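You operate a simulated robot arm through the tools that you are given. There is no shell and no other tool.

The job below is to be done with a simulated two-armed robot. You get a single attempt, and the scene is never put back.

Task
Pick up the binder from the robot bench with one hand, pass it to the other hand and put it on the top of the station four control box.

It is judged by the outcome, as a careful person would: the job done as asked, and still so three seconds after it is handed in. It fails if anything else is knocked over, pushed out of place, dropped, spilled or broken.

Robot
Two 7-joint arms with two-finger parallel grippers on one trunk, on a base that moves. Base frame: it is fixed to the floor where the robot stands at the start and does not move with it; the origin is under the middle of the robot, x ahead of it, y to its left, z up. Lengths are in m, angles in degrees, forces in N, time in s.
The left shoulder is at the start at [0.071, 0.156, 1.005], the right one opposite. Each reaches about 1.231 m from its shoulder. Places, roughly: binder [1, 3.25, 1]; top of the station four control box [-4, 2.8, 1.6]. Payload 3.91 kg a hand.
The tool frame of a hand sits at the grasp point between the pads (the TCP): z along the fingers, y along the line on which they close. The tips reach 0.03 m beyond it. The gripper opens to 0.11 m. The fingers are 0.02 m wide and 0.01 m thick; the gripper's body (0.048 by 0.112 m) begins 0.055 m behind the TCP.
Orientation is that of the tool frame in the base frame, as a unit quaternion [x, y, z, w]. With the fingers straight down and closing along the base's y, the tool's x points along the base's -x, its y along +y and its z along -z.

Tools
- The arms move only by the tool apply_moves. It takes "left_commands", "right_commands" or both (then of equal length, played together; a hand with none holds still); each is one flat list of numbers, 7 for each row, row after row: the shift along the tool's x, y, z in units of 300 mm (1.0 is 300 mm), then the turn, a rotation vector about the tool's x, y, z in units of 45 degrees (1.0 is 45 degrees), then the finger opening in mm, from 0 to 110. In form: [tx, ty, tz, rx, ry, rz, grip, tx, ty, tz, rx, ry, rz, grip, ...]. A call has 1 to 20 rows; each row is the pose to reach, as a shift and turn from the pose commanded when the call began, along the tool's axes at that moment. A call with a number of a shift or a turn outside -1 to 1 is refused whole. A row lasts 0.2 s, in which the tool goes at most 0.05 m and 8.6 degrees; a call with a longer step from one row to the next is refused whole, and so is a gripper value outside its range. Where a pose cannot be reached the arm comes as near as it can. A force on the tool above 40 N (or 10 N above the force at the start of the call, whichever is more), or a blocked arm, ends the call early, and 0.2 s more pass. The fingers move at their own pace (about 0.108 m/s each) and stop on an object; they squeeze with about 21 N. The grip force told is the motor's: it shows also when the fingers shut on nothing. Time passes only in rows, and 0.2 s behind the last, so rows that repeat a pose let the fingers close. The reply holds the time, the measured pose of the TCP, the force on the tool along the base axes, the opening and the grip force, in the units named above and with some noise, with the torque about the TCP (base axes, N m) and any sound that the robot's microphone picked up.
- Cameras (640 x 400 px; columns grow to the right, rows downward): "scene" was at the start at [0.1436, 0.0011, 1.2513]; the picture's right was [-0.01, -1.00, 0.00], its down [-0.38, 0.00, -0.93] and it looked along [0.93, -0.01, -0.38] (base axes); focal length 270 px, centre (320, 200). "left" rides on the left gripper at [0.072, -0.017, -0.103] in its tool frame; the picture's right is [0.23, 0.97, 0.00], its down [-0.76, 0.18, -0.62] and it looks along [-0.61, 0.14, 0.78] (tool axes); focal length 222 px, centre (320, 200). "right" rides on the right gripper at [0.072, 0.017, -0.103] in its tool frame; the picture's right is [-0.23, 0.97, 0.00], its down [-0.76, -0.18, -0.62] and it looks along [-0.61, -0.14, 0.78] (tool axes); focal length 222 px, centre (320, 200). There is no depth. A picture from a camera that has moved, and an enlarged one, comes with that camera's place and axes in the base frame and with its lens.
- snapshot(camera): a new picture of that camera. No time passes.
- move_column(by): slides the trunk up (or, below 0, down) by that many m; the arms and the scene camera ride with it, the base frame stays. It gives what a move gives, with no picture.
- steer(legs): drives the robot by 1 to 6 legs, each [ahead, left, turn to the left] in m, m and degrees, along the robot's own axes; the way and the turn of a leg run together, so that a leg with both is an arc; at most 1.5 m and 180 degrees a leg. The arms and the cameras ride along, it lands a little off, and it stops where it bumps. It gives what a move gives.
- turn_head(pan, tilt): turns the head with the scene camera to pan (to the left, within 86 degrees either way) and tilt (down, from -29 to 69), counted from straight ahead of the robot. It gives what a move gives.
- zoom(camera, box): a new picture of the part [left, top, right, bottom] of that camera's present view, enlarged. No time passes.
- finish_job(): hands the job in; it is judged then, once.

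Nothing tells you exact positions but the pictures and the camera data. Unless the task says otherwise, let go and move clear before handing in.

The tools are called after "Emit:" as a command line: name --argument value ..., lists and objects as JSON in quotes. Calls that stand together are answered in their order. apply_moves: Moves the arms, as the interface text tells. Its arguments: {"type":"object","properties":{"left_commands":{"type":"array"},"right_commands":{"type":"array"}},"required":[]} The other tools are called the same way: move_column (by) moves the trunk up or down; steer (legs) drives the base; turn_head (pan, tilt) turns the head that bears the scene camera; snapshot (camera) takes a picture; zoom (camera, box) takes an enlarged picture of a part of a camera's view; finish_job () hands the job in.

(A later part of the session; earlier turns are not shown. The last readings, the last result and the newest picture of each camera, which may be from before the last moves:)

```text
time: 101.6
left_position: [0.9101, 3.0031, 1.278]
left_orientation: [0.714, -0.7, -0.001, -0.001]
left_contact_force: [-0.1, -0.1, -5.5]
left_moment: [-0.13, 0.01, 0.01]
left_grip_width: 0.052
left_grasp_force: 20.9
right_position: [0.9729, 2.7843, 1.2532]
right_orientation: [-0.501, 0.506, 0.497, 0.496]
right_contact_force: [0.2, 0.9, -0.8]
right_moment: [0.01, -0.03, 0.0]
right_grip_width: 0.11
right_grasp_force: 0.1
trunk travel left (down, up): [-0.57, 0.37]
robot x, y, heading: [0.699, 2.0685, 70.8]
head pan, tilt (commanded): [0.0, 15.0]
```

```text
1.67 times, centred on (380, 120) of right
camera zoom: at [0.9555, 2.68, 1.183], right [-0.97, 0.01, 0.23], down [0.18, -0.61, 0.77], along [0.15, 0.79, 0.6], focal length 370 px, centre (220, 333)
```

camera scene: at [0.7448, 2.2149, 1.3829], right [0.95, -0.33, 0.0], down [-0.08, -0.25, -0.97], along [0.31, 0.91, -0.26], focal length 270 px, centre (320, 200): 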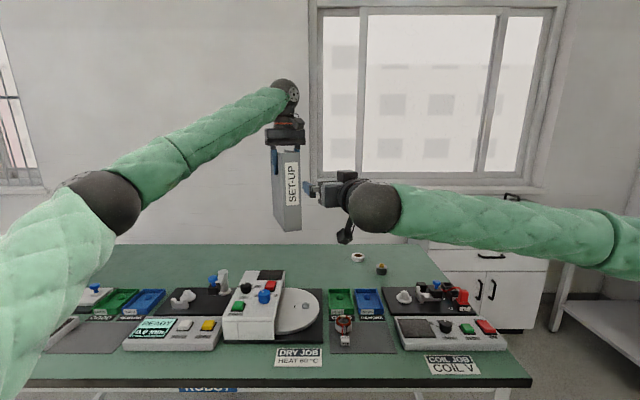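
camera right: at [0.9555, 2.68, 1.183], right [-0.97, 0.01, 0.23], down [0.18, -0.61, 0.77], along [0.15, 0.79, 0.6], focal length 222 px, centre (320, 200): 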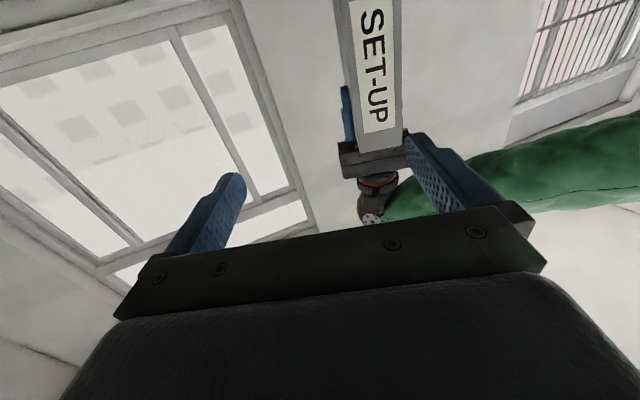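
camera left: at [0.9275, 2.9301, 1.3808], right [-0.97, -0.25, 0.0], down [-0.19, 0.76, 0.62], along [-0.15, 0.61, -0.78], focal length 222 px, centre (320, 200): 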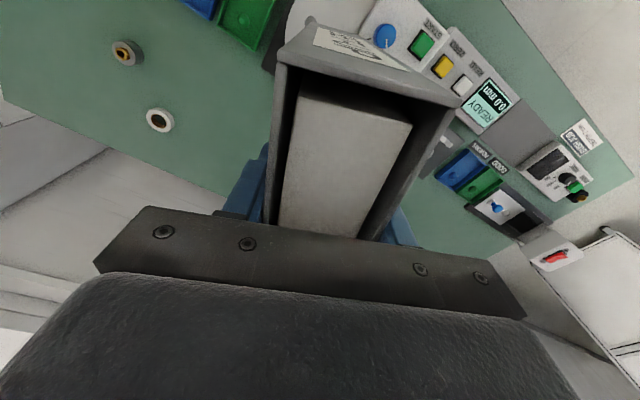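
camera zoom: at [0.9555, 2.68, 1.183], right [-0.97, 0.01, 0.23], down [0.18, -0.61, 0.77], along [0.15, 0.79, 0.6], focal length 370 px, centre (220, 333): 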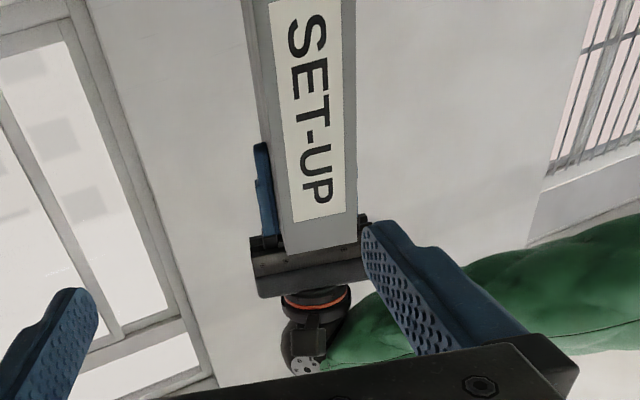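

The binder only slid about 2 cm deeper in the grip and is still upright. I'll use a kinder approach angle: draw the right hand back and turn it to point forward-left, then turn the binder so its spine faces it.

Emit:
apply_moves --right_commands '[0, -0.02, -0.1, 0, 0, 0, 110, 0, -0.04, -0.2, 0, 0, 0, 110, 0, -0.08, -0.3, -0.11, 0, 0, 110, 0, -0.13, -0.4, -0.22, 0, 0, 110, 0, -0.18, -0.48, -0.34, 0, 0, 110, 0, -0.23, -0.55, -0.46, 0, 0, 110, 0, -0.28, -0.6, -0.58, 0, 0, 110, 0, -0.33, -0.64, -0.7, 0, 0, 110, 0, -0.37, -0.65, -0.8, 0, 0, 110, 0, -0.397, -0.653, -0.89, 0, 0, 110]'

Emit:
snapshot --camera "scene"

```text
time: 103.8
left_position: [0.9102, 3.0043, 1.2769]
left_orientation: [0.713, -0.701, 0.001, 0.0]
left_contact_force: [0.5, 0.5, -7.7]
left_moment: [-0.17, 0.01, 0.0]
left_grip_width: 0.052
left_grasp_force: 21.6
right_position: [1.0799, 2.5994, 1.2548]
right_orientation: [-0.624, 0.317, 0.641, 0.316]
right_contact_force: [0.4, 0.0, 1.5]
right_moment: [-0.12, -0.07, -0.02]
right_grip_width: 0.1101
right_grasp_force: 0.0
right hand out of reach, approached as far as the arm can: row 10
trunk travel left (down, up): [-0.57, 0.37]
robot x, y, heading: [0.6981, 2.0771, 70.9]
head pan, tilt (commanded): [0.0, 15.0]
```

```text
taken
camera scene: at [0.7448, 2.216, 1.3831], right [0.95, -0.33, 0.0], down [-0.08, -0.25, -0.97], along [0.32, 0.91, -0.26], focal length 270 px, centre (320, 200)
```

scene: 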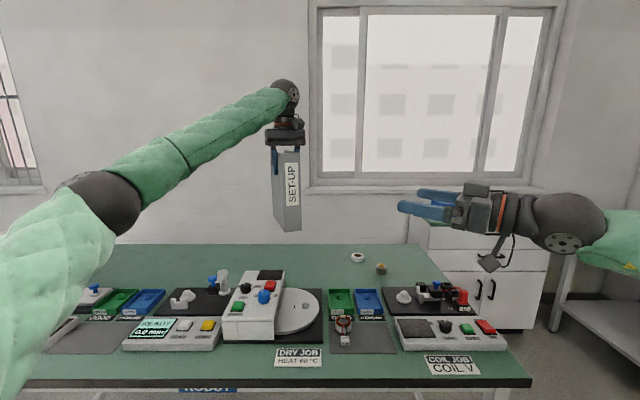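

The right hand now points forward-left, clear of everything. I'll bring the binder back and turn it another 30° so the spine faces the right hand.

Emit:
apply_moves --left_commands '[0.068, 0.0146, 0, 0, 0, -0.083, 0, 0.136, 0.029, 0, 0, 0, -0.167, 0, 0.204, 0.044, 0, 0, 0, -0.25, 0, 0.2725, 0.0585, 0, 0, 0, -0.333, 0, 0.34, 0.073, 0, 0, 0, -0.417, 0, 0.409, 0.088, 0, 0, 0, -0.5, 0, 0.477, 0.102, 0, 0, 0, -0.583, 0, 0.545, 0.117, 0, 0, 0, -0.667, 0, 0.545, 0.117, 0, 0, 0, -0.667, 0]'

Emit:
snapshot --camera "scene"

Emit:
snapshot --camera "right"

Emit:
snapshot --camera "left"

```text
time: 105.8
left_position: [0.8781, 2.8375, 1.2794]
left_orientation: [0.871, -0.491, -0.001, 0.0]
left_contact_force: [-0.3, -0.4, -5.4]
left_moment: [-0.13, -0.08, 0.01]
left_grip_width: 0.0518
left_grasp_force: 21.1
right_position: [1.0778, 2.5985, 1.2554]
right_orientation: [-0.623, 0.317, 0.641, 0.317]
right_contact_force: [-0.2, 0.1, -1.0]
right_moment: [0.0, -0.01, 0.0]
right_grip_width: 0.11
right_grasp_force: 0.1
trunk travel left (down, up): [-0.57, 0.37]
robot x, y, heading: [0.6988, 2.0767, 70.8]
head pan, tilt (commanded): [0.0, 15.0]
```

```text
taken
camera scene: at [0.745, 2.2146, 1.3829], right [0.95, -0.33, 0.0], down [-0.08, -0.25, -0.97], along [0.31, 0.91, -0.26], focal length 270 px, centre (320, 200)
```

scene: 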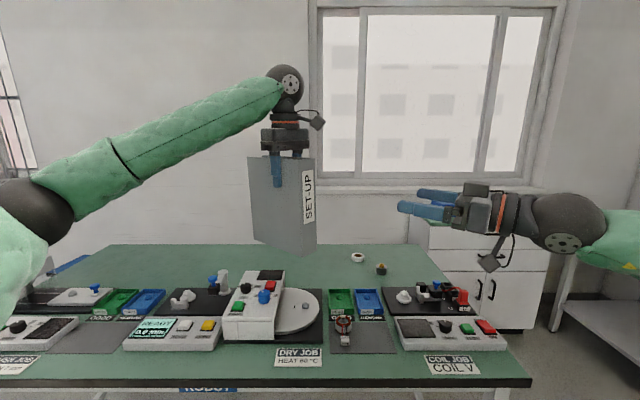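

```text
taken
camera right: at [1.1263, 2.5065, 1.1811], right [-0.77, -0.59, 0.24], down [0.53, -0.4, 0.75], along [-0.34, 0.7, 0.62], focal length 222 px, centre (320, 200)
```

right: 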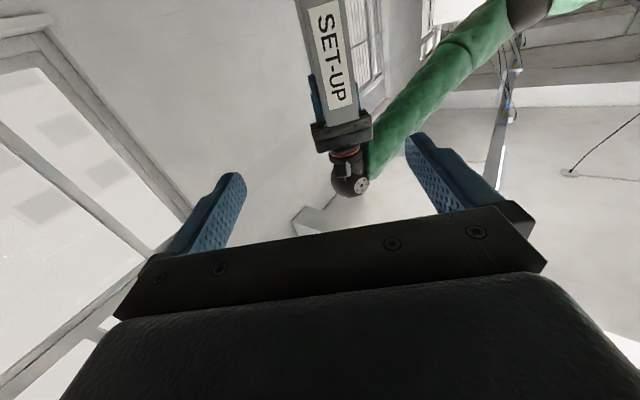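

```text
taken
camera left: at [0.9288, 2.7828, 1.3816], right [-0.72, -0.7, 0.0], down [-0.55, 0.56, 0.62], along [-0.44, 0.45, -0.78], focal length 222 px, centre (320, 200)
```

left: 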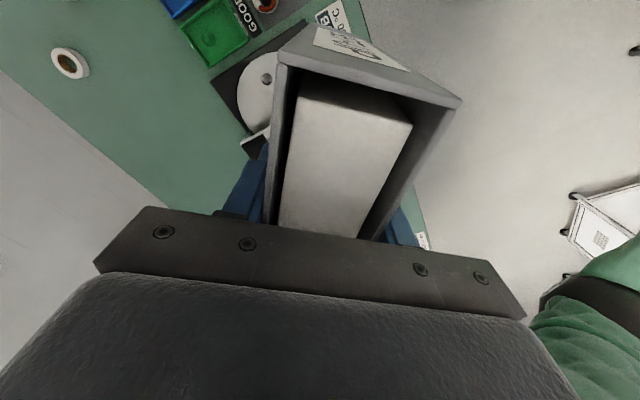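

The spine now faces the right hand squarely, centred at about (0.910, 2.781). I'll bring the right hand to a stand-off 5 cm short of it, lined up with it.

Emit:
apply_moves --right_commands '[0.04, 0.022, 0.09, 0.025, 0.005, 0, 110, 0.08, 0.044, 0.18, 0.05, 0.01, 0, 110, 0.12, 0.066, 0.27, 0.075, 0.015, 0, 110, 0.16, 0.088, 0.36, 0.1, 0.02, 0, 110, 0.196, 0.109, 0.45, 0.125, 0.026, 0, 110, 0.196, 0.109, 0.536, 0.125, 0.026, 0, 110, 0.196, 0.109, 0.536, 0.125, 0.026, 0, 110]'

Emit:
snapshot --camera "scene"

Emit:
snapshot --camera "right"

```text
time: 107.4
left_position: [0.8768, 2.8373, 1.2794]
left_orientation: [0.871, -0.491, 0.0, -0.001]
left_contact_force: [1.1, -1.0, -6.8]
left_moment: [-0.12, -0.1, 0.01]
left_grip_width: 0.0521
left_grasp_force: 21.3
right_position: [0.9604, 2.6888, 1.1926]
right_orientation: [0.63, -0.336, -0.619, -0.326]
right_contact_force: [-0.7, -0.3, -0.3]
right_moment: [0.01, 0.01, -0.01]
right_grip_width: 0.1103
right_grasp_force: 0.0
trunk travel left (down, up): [-0.57, 0.37]
robot x, y, heading: [0.6988, 2.0716, 70.9]
head pan, tilt (commanded): [0.0, 15.0]
```

```text
taken
camera scene: at [0.7449, 2.2134, 1.3831], right [0.95, -0.33, 0.0], down [-0.08, -0.24, -0.97], along [0.31, 0.91, -0.26], focal length 270 px, centre (320, 200)
```

scene: 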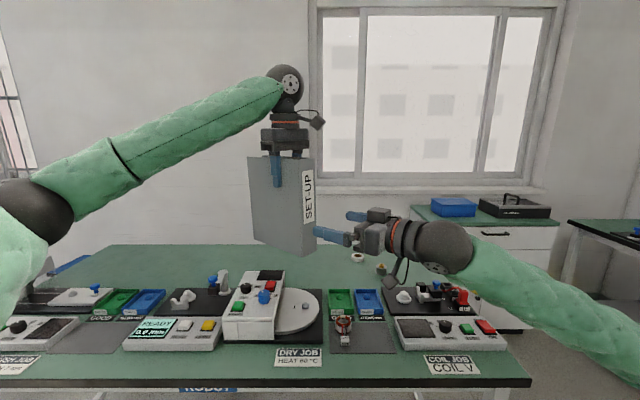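

```text
taken
camera right: at [1.0051, 2.5931, 1.1226], right [-0.81, -0.54, 0.23], down [0.49, -0.4, 0.77], along [-0.33, 0.74, 0.59], focal length 222 px, centre (320, 200)
```

right: 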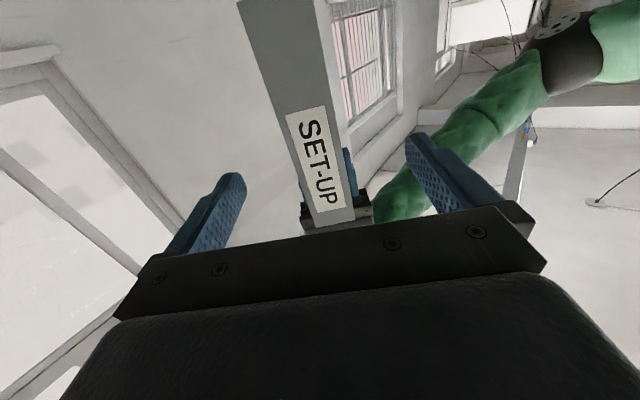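

The right hand is aligned with the spine within a few millimetres and no reach limit this time. I'll slide the fingers over the spine edge.

Emit:
apply_moves --right_commands '[-0.01, -0.01, 0.09, 0.015, 0, 0, 110, -0.02, -0.02, 0.18, 0.03, 0, 0, 110, -0.03, -0.03, 0.27, 0.05, 0, 0, 110, -0.035, -0.035, 0.36, 0.05, 0, 0, 110, -0.035, -0.035, 0.44, 0.05, 0, 0, 110, -0.035, -0.035, 0.499, 0.05, 0, 0, 110, -0.035, -0.035, 0.499, 0.05, 0, 0, 110]'

Emit:
snapshot --camera "scene"

Emit:
snapshot --camera "right"

Emit:
snapshot --camera "left"

```text
time: 109.0
left_position: [0.8772, 2.8369, 1.28]
left_orientation: [0.871, -0.491, 0.0, -0.001]
left_contact_force: [0.5, -0.4, -5.9]
left_moment: [-0.11, -0.11, 0.0]
left_grip_width: 0.0518
left_grasp_force: 21.3
right_position: [0.8836, 2.8188, 1.1985]
right_orientation: [0.624, -0.348, -0.613, -0.338]
right_contact_force: [0.0, 0.6, 0.5]
right_moment: [-0.02, 0.0, -0.01]
right_grip_width: 0.1101
right_grasp_force: 0.1
trunk travel left (down, up): [-0.57, 0.37]
robot x, y, heading: [0.6971, 2.0731, 71.1]
head pan, tilt (commanded): [0.0, 15.0]
```

```text
taken
camera scene: at [0.7448, 2.2141, 1.383], right [0.95, -0.33, 0.0], down [-0.08, -0.25, -0.97], along [0.31, 0.91, -0.26], focal length 270 px, centre (320, 200)
```

scene: 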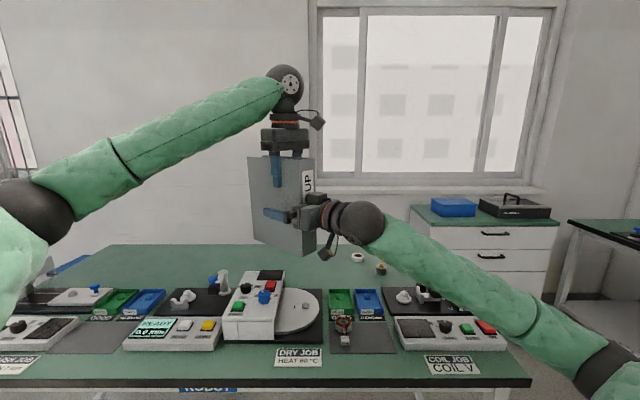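

```text
taken
camera right: at [0.9249, 2.7208, 1.13], right [-0.83, -0.51, 0.23], down [0.47, -0.42, 0.77], along [-0.3, 0.75, 0.59], focal length 222 px, centre (320, 200)
```

right: 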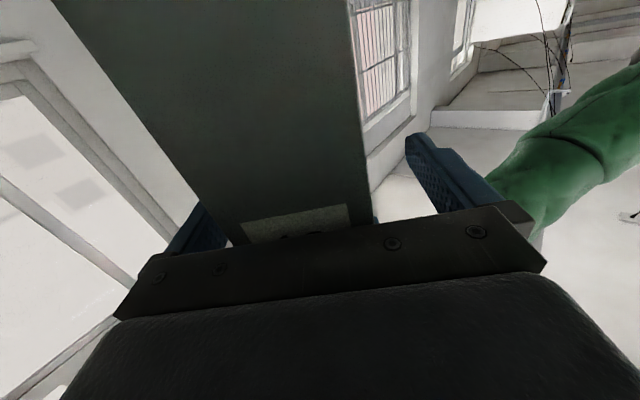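

```text
taken
camera left: at [0.9285, 2.7825, 1.382], right [-0.72, -0.7, 0.0], down [-0.55, 0.56, 0.62], along [-0.43, 0.45, -0.78], focal length 222 px, centre (320, 200)
```

left: 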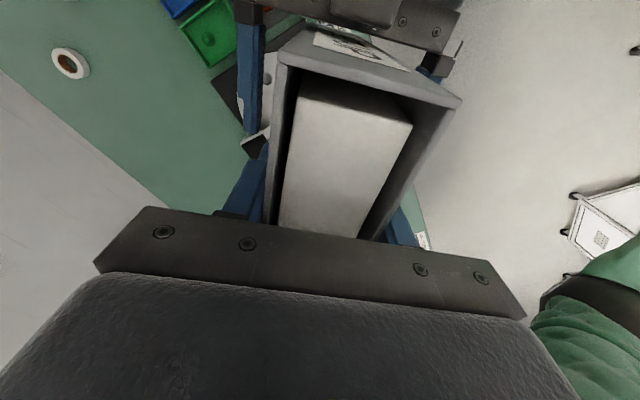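

Both right fingers straddle the binder with no contact force. I'll close the right hand on it.

Emit:
apply_moves --right_commands '[0, 0, 0, 0, 0, 0, 80, 0, 0, 0, 0, 0, 0, 60, 0, 0, 0, 0, 0, 0, 40, 0, 0, 0, 0, 0, 0, 20, 0, 0, 0, 0, 0, 0, 0, 0, 0, 0, 0, 0, 0, 0]'

Emit:
snapshot --camera "scene"

Emit:
snapshot --camera "right"

```text
time: 110.4
left_position: [0.876, 2.8373, 1.2807]
left_orientation: [0.871, -0.492, 0.0, -0.002]
left_contact_force: [-18.2, -20.1, 0.0]
left_moment: [-1.17, 1.05, 0.37]
left_grip_width: 0.0536
left_grasp_force: 21.0
right_position: [0.8851, 2.819, 1.1987]
right_orientation: [0.625, -0.35, -0.611, -0.338]
right_contact_force: [18.2, 20.4, -0.5]
right_moment: [-0.77, 0.35, -0.86]
right_grip_width: 0.0524
right_grasp_force: 20.7
trunk travel left (down, up): [-0.57, 0.37]
robot x, y, heading: [0.6985, 2.0754, 71.0]
head pan, tilt (commanded): [0.0, 15.0]
```

```text
taken
camera scene: at [0.7446, 2.2143, 1.383], right [0.95, -0.33, 0.0], down [-0.08, -0.25, -0.97], along [0.31, 0.91, -0.26], focal length 270 px, centre (320, 200)
```

scene: 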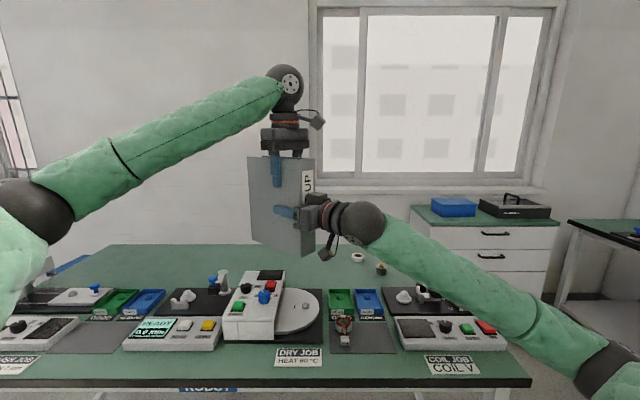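

```text
taken
camera right: at [0.9254, 2.7213, 1.1292], right [-0.83, -0.51, 0.23], down [0.47, -0.42, 0.77], along [-0.3, 0.75, 0.59], focal length 222 px, centre (320, 200)
```

right: 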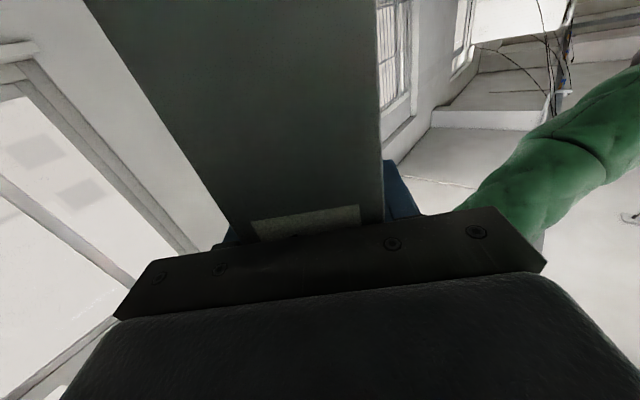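

Both hands now grip the binder, with some sideways strain between them. I'll ease the right hand a few millimetres to relieve it before letting go with the left.

Emit:
apply_moves --right_commands '[0, -0.006, 0, 0, 0, 0, 0, 0, -0.012, 0, 0, 0, 0, 0, 0, -0.012, 0, 0, 0, 0, 0]'

```text
time: 111.2
left_position: [0.8767, 2.8371, 1.2787]
left_orientation: [0.871, -0.491, -0.001, 0.0]
left_contact_force: [-4.8, -7.0, 2.9]
left_moment: [-0.77, 0.42, 0.61]
left_grip_width: 0.0524
left_grasp_force: 21.5
right_position: [0.8859, 2.8223, 1.1993]
right_orientation: [0.624, -0.348, -0.613, -0.337]
right_contact_force: [5.1, 6.9, -9.6]
right_moment: [-0.08, -0.21, -0.79]
right_grip_width: 0.0517
right_grasp_force: 21.4
trunk travel left (down, up): [-0.57, 0.37]
robot x, y, heading: [0.6963, 2.0773, 70.8]
head pan, tilt (commanded): [0.0, 15.0]
```

The strain is mostly gone and both grips are firm. I'll open the left hand and draw it straight up off the binder.

Emit:
apply_moves --left_commands '[0, 0, 0, 0, 0, 0, 70, 0, 0, 0, 0, 0, 0, 110, 0, 0, 0, 0, 0, 0, 110, 0, 0, 0, 0, 0, 0, 110]'

Emit:
snapshot --camera "scene"

Emit:
snapshot --camera "left"

```text
time: 112.2
left_position: [0.876, 2.8371, 1.279]
left_orientation: [0.871, -0.491, -0.001, -0.002]
left_contact_force: [0.0, 0.2, -0.1]
left_moment: [0.01, -0.03, 0.03]
left_grip_width: 0.1098
left_grasp_force: 0.0
right_position: [0.8875, 2.821, 1.1983]
right_orientation: [0.624, -0.349, -0.612, -0.338]
right_contact_force: [-0.3, 0.5, -6.4]
right_moment: [-0.21, -0.14, -0.03]
right_grip_width: 0.0519
right_grasp_force: 21.4
trunk travel left (down, up): [-0.57, 0.37]
robot x, y, heading: [0.6963, 2.0738, 71.1]
head pan, tilt (commanded): [0.0, 15.0]
```

```text
taken
camera scene: at [0.7446, 2.2143, 1.383], right [0.95, -0.33, 0.0], down [-0.08, -0.25, -0.97], along [0.31, 0.91, -0.26], focal length 270 px, centre (320, 200)
```

scene: 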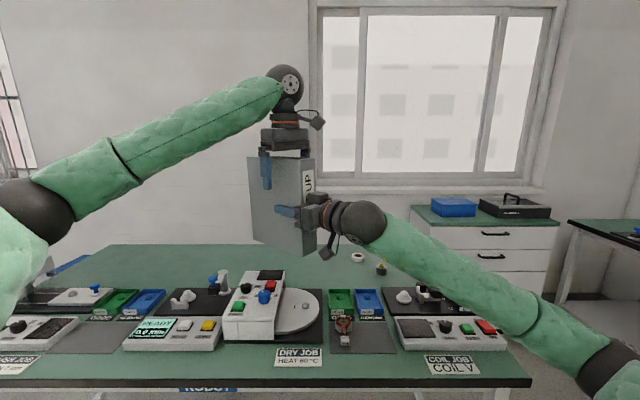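

```text
taken
camera left: at [0.9283, 2.7828, 1.3819], right [-0.72, -0.7, 0.0], down [-0.55, 0.56, 0.62], along [-0.43, 0.45, -0.78], focal length 222 px, centre (320, 200)
```

left: 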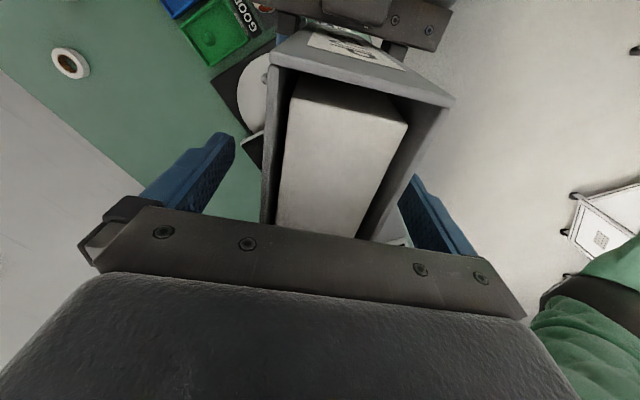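

The right hand carries the binder alone now, steady. I'll raise the left hand clear and move it off to the left.

Emit:
apply_moves --left_commands '[0, 0, -0.1, 0, 0, 0, 110, 0, 0, -0.2, 0, 0, 0, 110, 0, 0, -0.3, 0, 0, 0, 110, 0, 0, -0.4, 0, 0, 0, 110]'

Emit:
snapshot --camera "scene"

Emit:
snapshot --camera "right"

```text
time: 113.2
left_position: [0.8747, 2.8366, 1.402]
left_orientation: [0.872, -0.49, -0.001, -0.001]
left_contact_force: [0.1, -0.8, 0.0]
left_moment: [0.02, -0.02, -0.01]
left_grip_width: 0.1099
left_grasp_force: 0.1
right_position: [0.8866, 2.8211, 1.2002]
right_orientation: [0.623, -0.348, -0.613, -0.339]
right_contact_force: [0.3, -0.3, -6.3]
right_moment: [-0.19, -0.12, 0.02]
right_grip_width: 0.0518
right_grasp_force: 21.5
trunk travel left (down, up): [-0.57, 0.37]
robot x, y, heading: [0.6966, 2.0769, 71.1]
head pan, tilt (commanded): [0.0, 15.0]
```

```text
taken
camera scene: at [0.7446, 2.213, 1.3831], right [0.95, -0.33, 0.0], down [-0.08, -0.24, -0.97], along [0.31, 0.91, -0.26], focal length 270 px, centre (320, 200)
```

scene: 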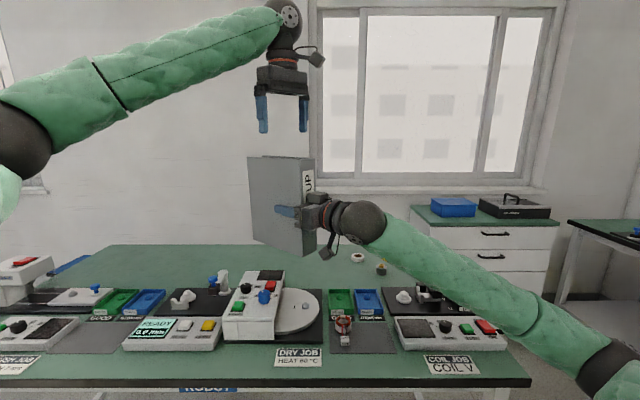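

```text
taken
camera right: at [0.9284, 2.7223, 1.1303], right [-0.83, -0.51, 0.23], down [0.47, -0.42, 0.77], along [-0.3, 0.75, 0.59], focal length 222 px, centre (320, 200)
```

right: 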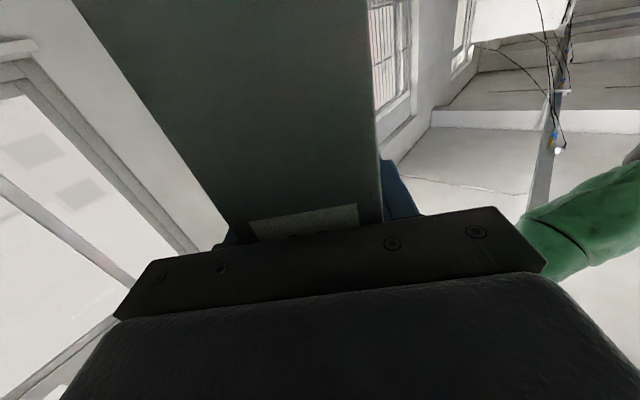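

The handover is done: the binder is in the right hand. Next I'll look down the corridor behind the stations toward station four.

Emit:
turn_head --pan 86 --tilt 15

Emit:
snapshot --camera "scene"

```text
time: 114.8
left_position: [0.8757, 2.8389, 1.4017]
left_orientation: [0.871, -0.491, 0.0, -0.001]
left_contact_force: [0.0, 0.0, -0.3]
left_moment: [0.01, -0.01, 0.01]
left_grip_width: 0.1102
left_grasp_force: 0.1
right_position: [0.8873, 2.8213, 1.1993]
right_orientation: [0.624, -0.348, -0.612, -0.337]
right_contact_force: [-0.5, -0.7, -6.5]
right_moment: [-0.24, -0.14, 0.0]
right_grip_width: 0.0519
right_grasp_force: 20.9
trunk travel left (down, up): [-0.57, 0.37]
robot x, y, heading: [0.7005, 2.0758, 70.8]
head pan, tilt (commanded): [85.9, 15.0]
```

```text
taken
camera scene: at [0.6283, 2.1627, 1.3831], right [0.39, 0.92, 0.0], down [0.24, -0.1, -0.97], along [-0.89, 0.38, -0.26], focal length 270 px, centre (320, 200)
```

scene: 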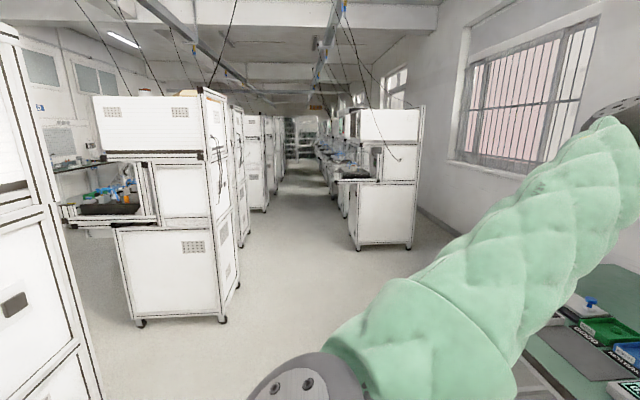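

I see station two's side, then further stations of the same row, and another row to the right beyond about 3 m. I'll zoom in to count the stations and judge the corridor.

Emit:
zoom --camera "scene" --box '[190, 80, 430, 260]'

Emit:
zoom --camera "scene" --box '[200, 85, 350, 185]'

```text
2.22 times, centred on (310, 170) of scene
camera zoom: at [0.6283, 2.1627, 1.3831], right [0.39, 0.92, 0.0], down [0.24, -0.1, -0.97], along [-0.89, 0.38, -0.26], focal length 601 px, centre (342, 267)
```

zoom: 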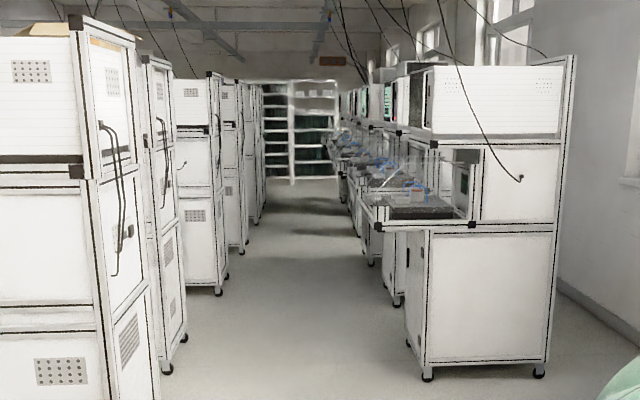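

```text
4.00 times, centred on (275, 135) of scene
camera zoom: at [0.6283, 2.1627, 1.3831], right [0.39, 0.92, 0.0], down [0.24, -0.1, -0.97], along [-0.89, 0.38, -0.26], focal length 1081 px, centre (500, 460)
```

zoom: 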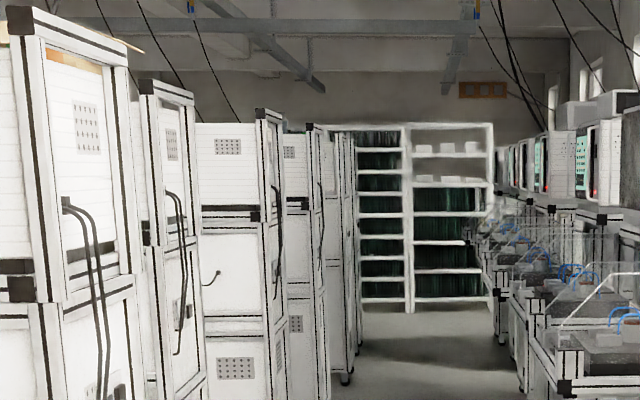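

The row behind shows station one, then two machines side by side, a gap, and then the machine that matches station four's given place. I'll raise the trunk, slide left past the bench into the wide floor area and then look closer.

Emit:
move_column --by 0.2

Emit:
steer --legs '[[0, 0.9, 0]]'

Emit:
snapshot --camera "scene"

```text
time: 117.0
left_position: [0.8752, 2.8367, 1.6006]
left_orientation: [0.871, -0.492, 0.0, -0.001]
left_contact_force: [0.7, 0.7, -0.4]
left_moment: [-0.01, -0.01, 0.0]
left_grip_width: 0.11
left_grasp_force: 0.0
right_position: [0.8863, 2.8212, 1.3982]
right_orientation: [0.624, -0.348, -0.612, -0.338]
right_contact_force: [0.2, 0.0, -6.5]
right_moment: [-0.2, -0.16, 0.0]
right_grip_width: 0.0519
right_grasp_force: 20.9
trunk travel left (down, up): [-0.77, 0.17]
robot x, y, heading: [0.6984, 2.0768, 70.7]
head pan, tilt (commanded): [85.9, 15.0]
```

```text
time: 121.7
left_position: [0.0135, 3.1274, 1.6008]
left_orientation: [0.874, -0.487, 0.001, -0.001]
left_contact_force: [-0.5, -1.7, -0.6]
left_moment: [-0.01, 0.0, -0.01]
left_grip_width: 0.11
left_grasp_force: 0.1
right_position: [0.0253, 3.1117, 1.3976]
right_orientation: [0.626, -0.345, -0.614, -0.335]
right_contact_force: [-0.1, 0.5, -7.3]
right_moment: [-0.22, -0.14, 0.0]
right_grip_width: 0.0519
right_grasp_force: 20.9
trunk travel left (down, up): [-0.77, 0.17]
robot x, y, heading: [-0.1511, 2.363, 72.0]
head pan, tilt (commanded): [85.9, 15.0]
```

```text
taken
camera scene: at [-0.2259, 2.4503, 1.5831], right [0.38, 0.92, 0.0], down [0.24, -0.1, -0.97], along [-0.89, 0.37, -0.26], focal length 270 px, centre (320, 200)
```

scene: 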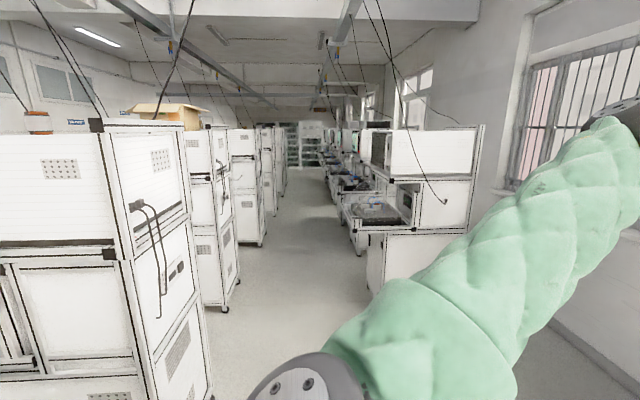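

The way left stays open; station two's top carries a cup and a box, so I'll keep off those. I'll slide on another 0.9 m into the wide area.

Emit:
steer --legs '[[0.1, 0.9, -2]]'

Emit:
snapshot --camera "scene"

```text
time: 126.5
left_position: [-0.7988, 3.5084, 1.6002]
left_orientation: [0.871, -0.492, 0.0, -0.001]
left_contact_force: [-0.9, -0.5, -0.1]
left_moment: [0.0, 0.02, 0.0]
left_grip_width: 0.1101
left_grasp_force: 0.0
right_position: [-0.7856, 3.4922, 1.399]
right_orientation: [0.624, -0.349, -0.612, -0.339]
right_contact_force: [-0.1, 1.0, -6.1]
right_moment: [-0.2, -0.16, -0.01]
right_grip_width: 0.0518
right_grasp_force: 21.0
trunk travel left (down, up): [-0.77, 0.17]
robot x, y, heading: [-0.9775, 2.7417, 71.1]
head pan, tilt (commanded): [85.9, 15.0]
```

```text
taken
camera scene: at [-1.0447, 2.8331, 1.5831], right [0.39, 0.92, 0.0], down [0.24, -0.1, -0.97], along [-0.89, 0.38, -0.26], focal length 270 px, centre (320, 200)
```

scene: 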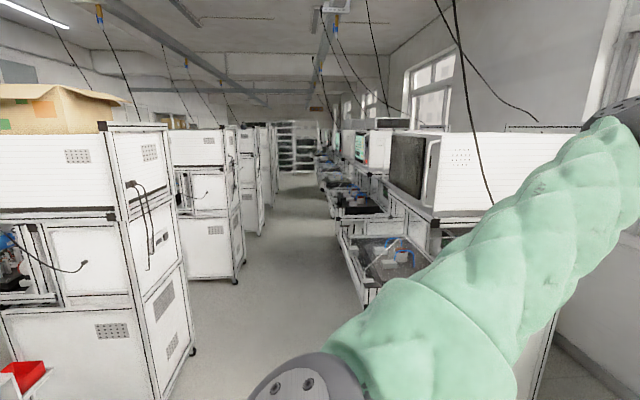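

I'm in the wide area beside station two and three (the latter with a cardboard box on top); station four should be the next one along. I'll draw both hands in closer before turning round here.

Emit:
apply_moves --left_commands '[-0.01, 0.119, 0, 0, 0, 0.11, 110, -0.02, 0.237, 0, 0, 0, 0.22, 110, -0.03, 0.356, 0, 0, 0, 0.34, 110, -0.04, 0.475, 0, 0, 0, 0.45, 110, -0.05, 0.593, 0, 0, 0, 0.56, 110, -0.06, 0.712, 0, 0, 0, 0.68, 110, -0.07, 0.83, 0, 0, 0, 0.79, 110, -0.078, 0.949, 0, 0, 0, 0.9, 110]' --right_commands '[0, 0.009, -0.088, 0, 0, 0, 0, 0, 0.018, -0.176, 0, 0, 0, 0, 0, 0.026, -0.264, 0, 0, 0, 0, 0, 0.035, -0.352, 0, 0, 0, 0, 0, 0.044, -0.44, 0, 0, 0, 0, 0, 0.053, -0.528, 0, 0, 0, 0, 0, 0.061, -0.616, 0, 0, 0, 0, 0, 0.07, -0.704, 0, 0, 0, 0]'

Emit:
turn_head --pan 0 --tilt 20

Emit:
snapshot --camera "scene"

```text
time: 128.3
left_position: [-1.055, 3.3781, 1.6011]
left_orientation: [-0.647, 0.763, 0.001, 0.002]
left_contact_force: [-0.1, -0.9, -0.2]
left_moment: [0.02, -0.07, -0.04]
left_grip_width: 0.1097
left_grasp_force: 0.0
right_position: [-0.6933, 3.2984, 1.4066]
right_orientation: [0.624, -0.347, -0.613, -0.339]
right_contact_force: [-0.3, -0.4, -6.5]
right_moment: [-0.25, -0.13, -0.01]
right_grip_width: 0.0517
right_grasp_force: 21.1
trunk travel left (down, up): [-0.77, 0.17]
robot x, y, heading: [-0.9769, 2.7439, 70.9]
head pan, tilt (commanded): [85.9, 15.0]
```

```text
time: 129.9
left_position: [-1.0535, 3.3808, 1.6005]
left_orientation: [-0.648, 0.762, 0.001, 0.002]
left_contact_force: [0.0, 0.6, -0.9]
left_moment: [-0.03, 0.0, 0.0]
left_grip_width: 0.11
left_grasp_force: 0.1
right_position: [-0.6914, 3.3005, 1.4049]
right_orientation: [0.624, -0.349, -0.612, -0.338]
right_contact_force: [-0.8, 0.0, -6.4]
right_moment: [-0.26, -0.13, 0.0]
right_grip_width: 0.052
right_grasp_force: 21.3
trunk travel left (down, up): [-0.77, 0.17]
robot x, y, heading: [-0.978, 2.7479, 71.4]
head pan, tilt (commanded): [0.0, 20.0]
```

```text
taken
camera scene: at [-0.9288, 2.884, 1.5749], right [0.95, -0.32, 0.0], down [-0.11, -0.32, -0.94], along [0.3, 0.89, -0.34], focal length 270 px, centre (320, 200)
```

scene: 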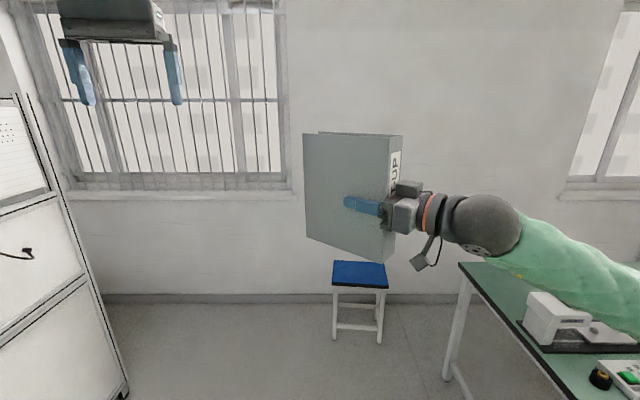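

The floor here is open, with a stool by the wall and the bench to the right. I'll move forward 0.35 m and turn round to face the backs of the stations.

Emit:
steer --legs '[[0.35, 0, 0], [0, 0, 90], [0, 0, 88.6]]'

Emit:
snapshot --camera "scene"

Emit:
turn_head --pan -70 --tilt 15

Emit:
snapshot --camera "scene"

```text
time: 139.8
left_position: [-0.7875, 2.4488, 1.5998]
left_orientation: [0.765, 0.644, -0.001, 0.0]
left_contact_force: [0.1, 0.2, 0.5]
left_moment: [-0.01, -0.01, 0.03]
left_grip_width: 0.1098
left_grasp_force: 0.0
right_position: [-1.1476, 2.5308, 1.4041]
right_orientation: [0.352, 0.622, -0.341, 0.611]
right_contact_force: [0.8, 0.1, -5.9]
right_moment: [0.25, 0.11, 0.02]
right_grip_width: 0.052
right_grasp_force: 20.5
trunk travel left (down, up): [-0.77, 0.17]
robot x, y, heading: [-0.8596, 3.0816, -109.5]
head pan, tilt (commanded): [0.0, 20.0]
```

```text
taken
camera scene: at [-0.908, 2.9493, 1.5749], right [-0.94, 0.33, 0.0], down [0.11, 0.32, -0.94], along [-0.31, -0.89, -0.34], focal length 270 px, centre (320, 200)
```

scene: 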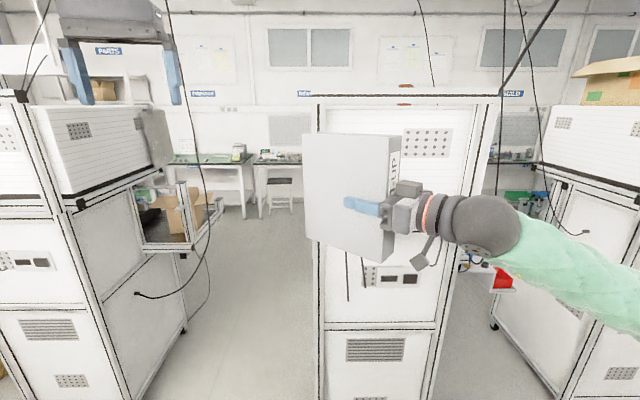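

```text
time: 141.2
left_position: [-0.7885, 2.4482, 1.6009]
left_orientation: [0.766, 0.643, 0.0, 0.0]
left_contact_force: [0.6, -0.3, -0.4]
left_moment: [0.01, -0.02, -0.01]
left_grip_width: 0.11
left_grasp_force: 0.1
right_position: [-1.1494, 2.5308, 1.4048]
right_orientation: [0.352, 0.622, -0.341, 0.61]
right_contact_force: [0.0, -0.2, -7.2]
right_moment: [0.24, 0.15, 0.0]
right_grip_width: 0.0517
right_grasp_force: 21.0
trunk travel left (down, up): [-0.77, 0.17]
robot x, y, heading: [-0.8548, 3.0814, -109.6]
head pan, tilt (commanded): [-70.0, 15.0]
```

```text
taken
camera scene: at [-0.9702, 3.0362, 1.5831], right [-0.01, 1.0, 0.0], down [0.26, 0.0, -0.97], along [-0.97, -0.01, -0.26], focal length 270 px, centre (320, 200)
```

scene: 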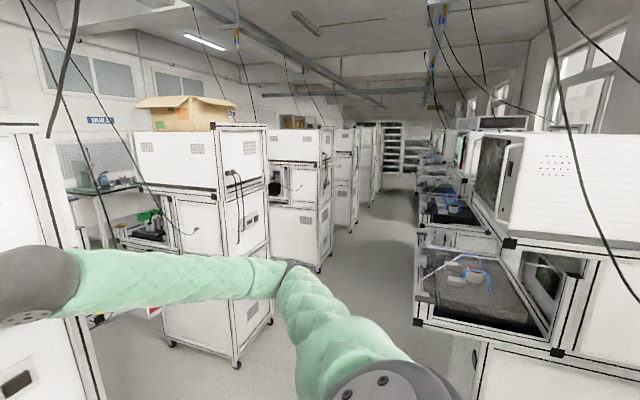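

Facing the station backs now: station two is ahead, station three with the cardboard box to the right, station four beyond a gap. I'll zoom in on station four's top.

Emit:
zoom --camera "scene" --box '[225, 80, 465, 230]'

Emit:
zoom --camera "scene" --box '[255, 95, 375, 170]'

```text
2.67 times, centred on (345, 155) of scene
camera zoom: at [-0.9702, 3.0362, 1.5831], right [-0.01, 1.0, 0.0], down [0.26, 0.0, -0.97], along [-0.97, -0.01, -0.26], focal length 721 px, centre (253, 320)
```

zoom: 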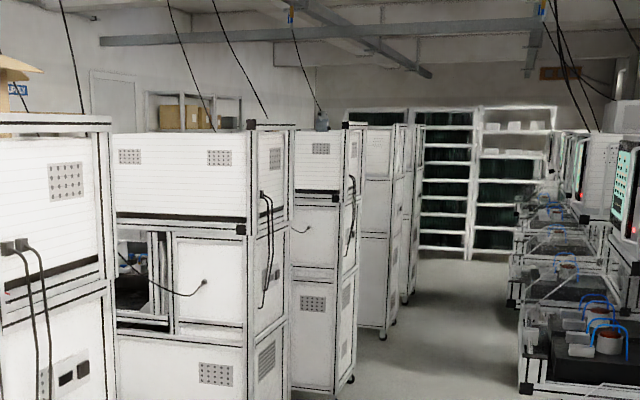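

```text
5.33 times, centred on (315, 132) of scene
camera zoom: at [-0.9702, 3.0362, 1.5831], right [-0.01, 1.0, 0.0], down [0.26, 0.0, -0.97], along [-0.97, -0.01, -0.26], focal length 1442 px, centre (347, 560)
```

zoom: 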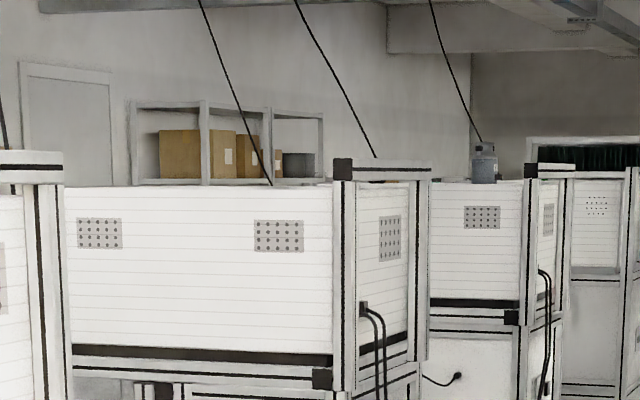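

Station four's casters put it at about u = −4.4 to −5.0, matching its given place, with two cables coming down near its top. The corridor to it is about 1 m wide, so I'll check my own base's depth and the surroundings with the wrist cameras.

Emit:
snapshot --camera "left"

Emit:
snapshot --camera "right"

Emit:
turn_head --pan -86 --tilt 40

Emit:
snapshot --camera "scene"

```text
taken
camera left: at [-0.7934, 2.5218, 1.7024], right [1.0, 0.06, 0.0], down [0.04, -0.78, 0.63], along [0.03, -0.62, -0.78], focal length 222 px, centre (320, 200)
```

left: 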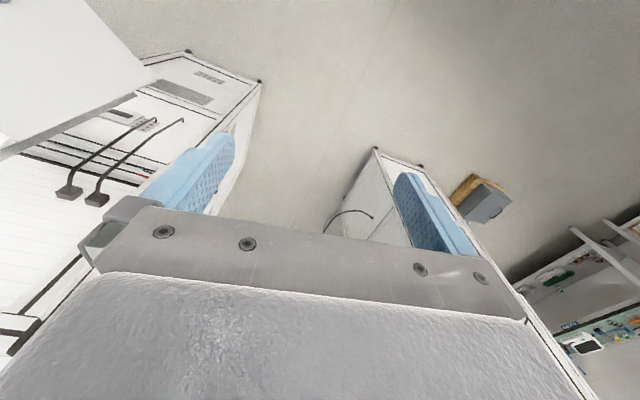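

```text
taken
camera right: at [-1.1884, 2.63, 1.3351], right [0.83, 0.5, 0.23], down [-0.47, 0.42, 0.77], along [0.29, -0.75, 0.59], focal length 222 px, centre (320, 200)
```

right: 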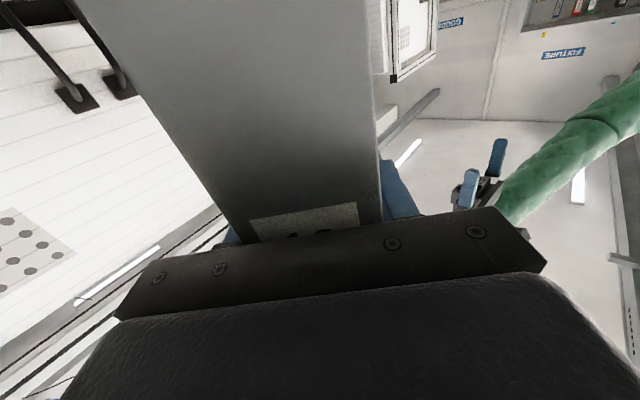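

```text
time: 142.1
left_position: [-0.7885, 2.4488, 1.5992]
left_orientation: [0.766, 0.642, 0.0, 0.001]
left_contact_force: [0.6, -0.6, -0.6]
left_moment: [-0.02, 0.02, 0.01]
left_grip_width: 0.1102
left_grasp_force: 0.1
right_position: [-1.1491, 2.5305, 1.4033]
right_orientation: [0.352, 0.622, -0.342, 0.611]
right_contact_force: [0.2, -0.1, -6.0]
right_moment: [0.23, 0.14, 0.0]
right_grip_width: 0.052
right_grasp_force: 21.1
trunk travel left (down, up): [-0.77, 0.17]
robot x, y, heading: [-0.8597, 3.0822, -109.9]
head pan, tilt (commanded): [-85.9, 40.0]
```

```text
taken
camera scene: at [-0.9587, 3.0597, 1.5436], right [0.27, 0.96, 0.0], down [0.62, -0.17, -0.77], along [-0.74, 0.2, -0.64], focal length 270 px, centre (320, 200)
```

scene: 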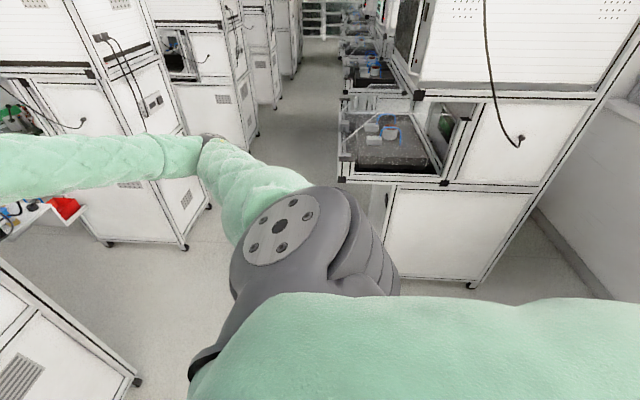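

To know how much room I have, I'll tip the left hand back so its camera looks at my own base.

Emit:
apply_moves --left_commands '[0, 0.08, 0, 0, 0.125, 0, 110, 0, 0.16, 0, 0, 0.25, 0, 110, 0, 0.24, 0, 0, 0.375, 0, 110, 0, 0.33, 0, 0, 0.5, 0, 110, 0, 0.41, 0, 0, 0.625, 0, 110, 0, 0.5, 0, 0, 0.75, 0, 110, 0, 0.58, 0, 0, 0.875, 0, 110, 0, 0.667, 0, 0, 1.0, 0, 110]'

Emit:
snapshot --camera "left"

```text
time: 143.9
left_position: [-0.7067, 2.4522, 1.5074]
left_orientation: [0.709, 0.601, 0.275, -0.246]
left_contact_force: [0.4, -1.0, 0.6]
left_moment: [0.01, 0.01, 0.0]
left_grip_width: 0.1101
left_grasp_force: 0.0
left hand out of reach, approached as far as the arm can: row 5, 6, 7, 8
right_position: [-1.1491, 2.5313, 1.4042]
right_orientation: [0.353, 0.622, -0.341, 0.61]
right_contact_force: [1.0, 0.2, -6.6]
right_moment: [0.2, 0.13, -0.01]
right_grip_width: 0.0519
right_grasp_force: 21.3
trunk travel left (down, up): [-0.77, 0.17]
robot x, y, heading: [-0.857, 3.0862, -109.7]
head pan, tilt (commanded): [-85.9, 40.0]
```

```text
taken
camera left: at [-0.7238, 2.4346, 1.6316], right [0.99, 0.01, 0.14], down [0.02, -1.0, -0.07], along [0.14, 0.08, -0.99], focal length 222 px, centre (320, 200)
```

left: 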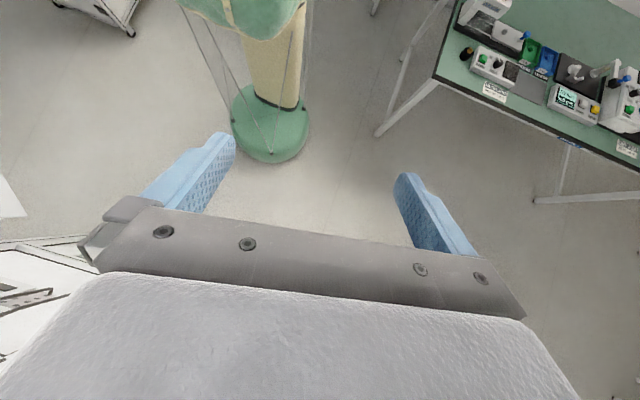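

My base is a round foot only about 0.28 m in radius, so the 1 m corridor is enough. I'll put the left hand back pointing down and draw both hands in closer.

Emit:
apply_moves --left_commands '[0.05, -0.026, -0.005, -0.004, -0.12, 0.001, 110, 0.1, -0.052, -0.01, -0.008, -0.24, 0.003, 110, 0.15, -0.079, -0.015, -0.011, -0.36, 0.004, 110, 0.2, -0.105, -0.02, -0.015, -0.481, 0.006, 110, 0.25, -0.131, -0.026, -0.019, -0.6, 0.007, 110, 0.3, -0.158, -0.031, -0.022, -0.72, 0.009, 110, 0.35, -0.184, -0.036, -0.026, -0.84, 0.01, 110, 0.403, -0.21, -0.041, -0.03, -0.962, 0.012, 110]' --right_commands '[0, 0.02, -0.04, -0.04, 0, 0, 0, 0, 0.04, -0.085, -0.08, 0, 0, 0, 0, 0.06, -0.13, -0.12, 0, 0, 0, 0, 0.08, -0.17, -0.16, 0, 0, 0, 0, 0.1, -0.21, -0.2, 0, 0, 0, 0, 0.12, -0.26, -0.24, 0, 0, 0, 0, 0.14, -0.3, -0.27, 0, 0, 0, 0, 0.153, -0.34, -0.3, 0, 0, 0]'

Emit:
turn_head --pan 0 --tilt 20

Emit:
snapshot --camera "scene"

```text
time: 145.7
left_position: [-0.7529, 2.5393, 1.6018]
left_orientation: [0.771, 0.637, 0.015, -0.001]
left_contact_force: [0.5, -0.2, 0.2]
left_moment: [-0.01, 0.02, 0.0]
left_grip_width: 0.1101
left_grasp_force: 0.0
right_position: [-1.17, 2.6307, 1.4104]
right_orientation: [0.276, 0.659, -0.264, 0.648]
right_contact_force: [-0.2, -0.2, -5.3]
right_moment: [0.22, 0.22, 0.0]
right_grip_width: 0.0516
right_grasp_force: 21.1
right hand out of reach, approached as far as the arm can: row 7, 8
trunk travel left (down, up): [-0.77, 0.17]
robot x, y, heading: [-0.858, 3.0814, -109.4]
head pan, tilt (commanded): [-85.9, 40.0]
```

```text
time: 147.3
left_position: [-0.7539, 2.5379, 1.5987]
left_orientation: [0.771, 0.637, 0.016, -0.002]
left_contact_force: [0.5, -0.2, -0.3]
left_moment: [0.06, 0.02, -0.01]
left_grip_width: 0.1101
left_grasp_force: 0.0
right_position: [-1.171, 2.6305, 1.4098]
right_orientation: [0.277, 0.658, -0.265, 0.648]
right_contact_force: [-0.1, -0.6, -6.1]
right_moment: [0.19, 0.19, 0.02]
right_grip_width: 0.0518
right_grasp_force: 20.6
trunk travel left (down, up): [-0.77, 0.17]
robot x, y, heading: [-0.8603, 3.0853, -109.6]
head pan, tilt (commanded): [0.0, 20.0]
```

```text
taken
camera scene: at [-0.9081, 2.9497, 1.5749], right [-0.94, 0.34, 0.0], down [0.12, 0.32, -0.94], along [-0.32, -0.89, -0.34], focal length 270 px, centre (320, 200)
```

scene: 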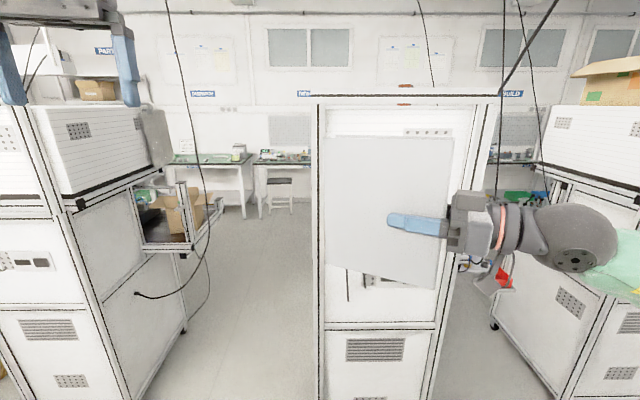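

Both hands are now within about 0.6 m ahead of me. I'll move forward to the corridor's line and slide right, keeping about 0.1 m clear of the station backs, and check midway.

Emit:
steer --legs '[[0.32, 0, -0.4], [0, -0.8, 0]]'

Emit:
turn_head --pan -75 --tilt 25

Emit:
snapshot --camera "scene"

```text
time: 153.3
left_position: [-1.6294, 2.5184, 1.6004]
left_orientation: [0.78, 0.626, 0.016, -0.002]
left_contact_force: [0.2, 0.3, 0.2]
left_moment: [0.03, 0.02, -0.03]
left_grip_width: 0.1097
left_grasp_force: 0.0
right_position: [-2.0447, 2.6228, 1.4106]
right_orientation: [0.285, 0.654, -0.274, 0.645]
right_contact_force: [0.2, -0.7, -5.5]
right_moment: [0.17, 0.18, 0.03]
right_grip_width: 0.0517
right_grasp_force: 21.1
trunk travel left (down, up): [-0.77, 0.17]
robot x, y, heading: [-1.7228, 3.0696, -111.1]
head pan, tilt (commanded): [0.0, 20.0]
```

```text
time: 154.8
left_position: [-1.6309, 2.5188, 1.5995]
left_orientation: [0.78, 0.626, 0.017, -0.002]
left_contact_force: [0.1, 0.4, 0.9]
left_moment: [-0.01, -0.02, 0.0]
left_grip_width: 0.1097
left_grasp_force: 0.1
right_position: [-2.0438, 2.6219, 1.4104]
right_orientation: [0.287, 0.655, -0.274, 0.644]
right_contact_force: [0.0, -0.2, -6.5]
right_moment: [0.18, 0.17, -0.04]
right_grip_width: 0.0518
right_grasp_force: 20.6
trunk travel left (down, up): [-0.77, 0.17]
robot x, y, heading: [-1.7207, 3.0686, -111.1]
head pan, tilt (commanded): [-75.0, 25.0]
```

```text
taken
camera scene: at [-1.8306, 3.031, 1.5669], right [0.11, 0.99, 0.0], down [0.42, -0.04, -0.91], along [-0.9, 0.1, -0.42], focal length 270 px, centre (320, 200)
```

scene: 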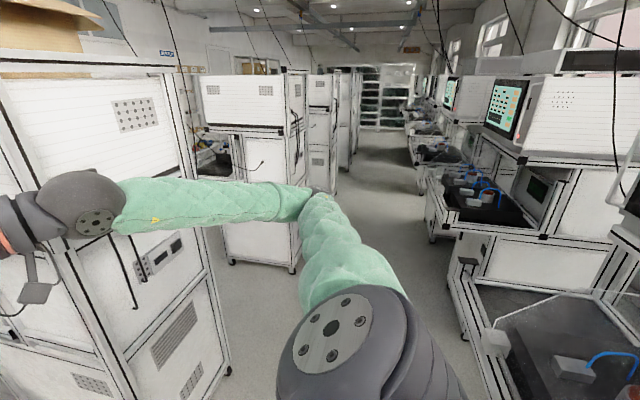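

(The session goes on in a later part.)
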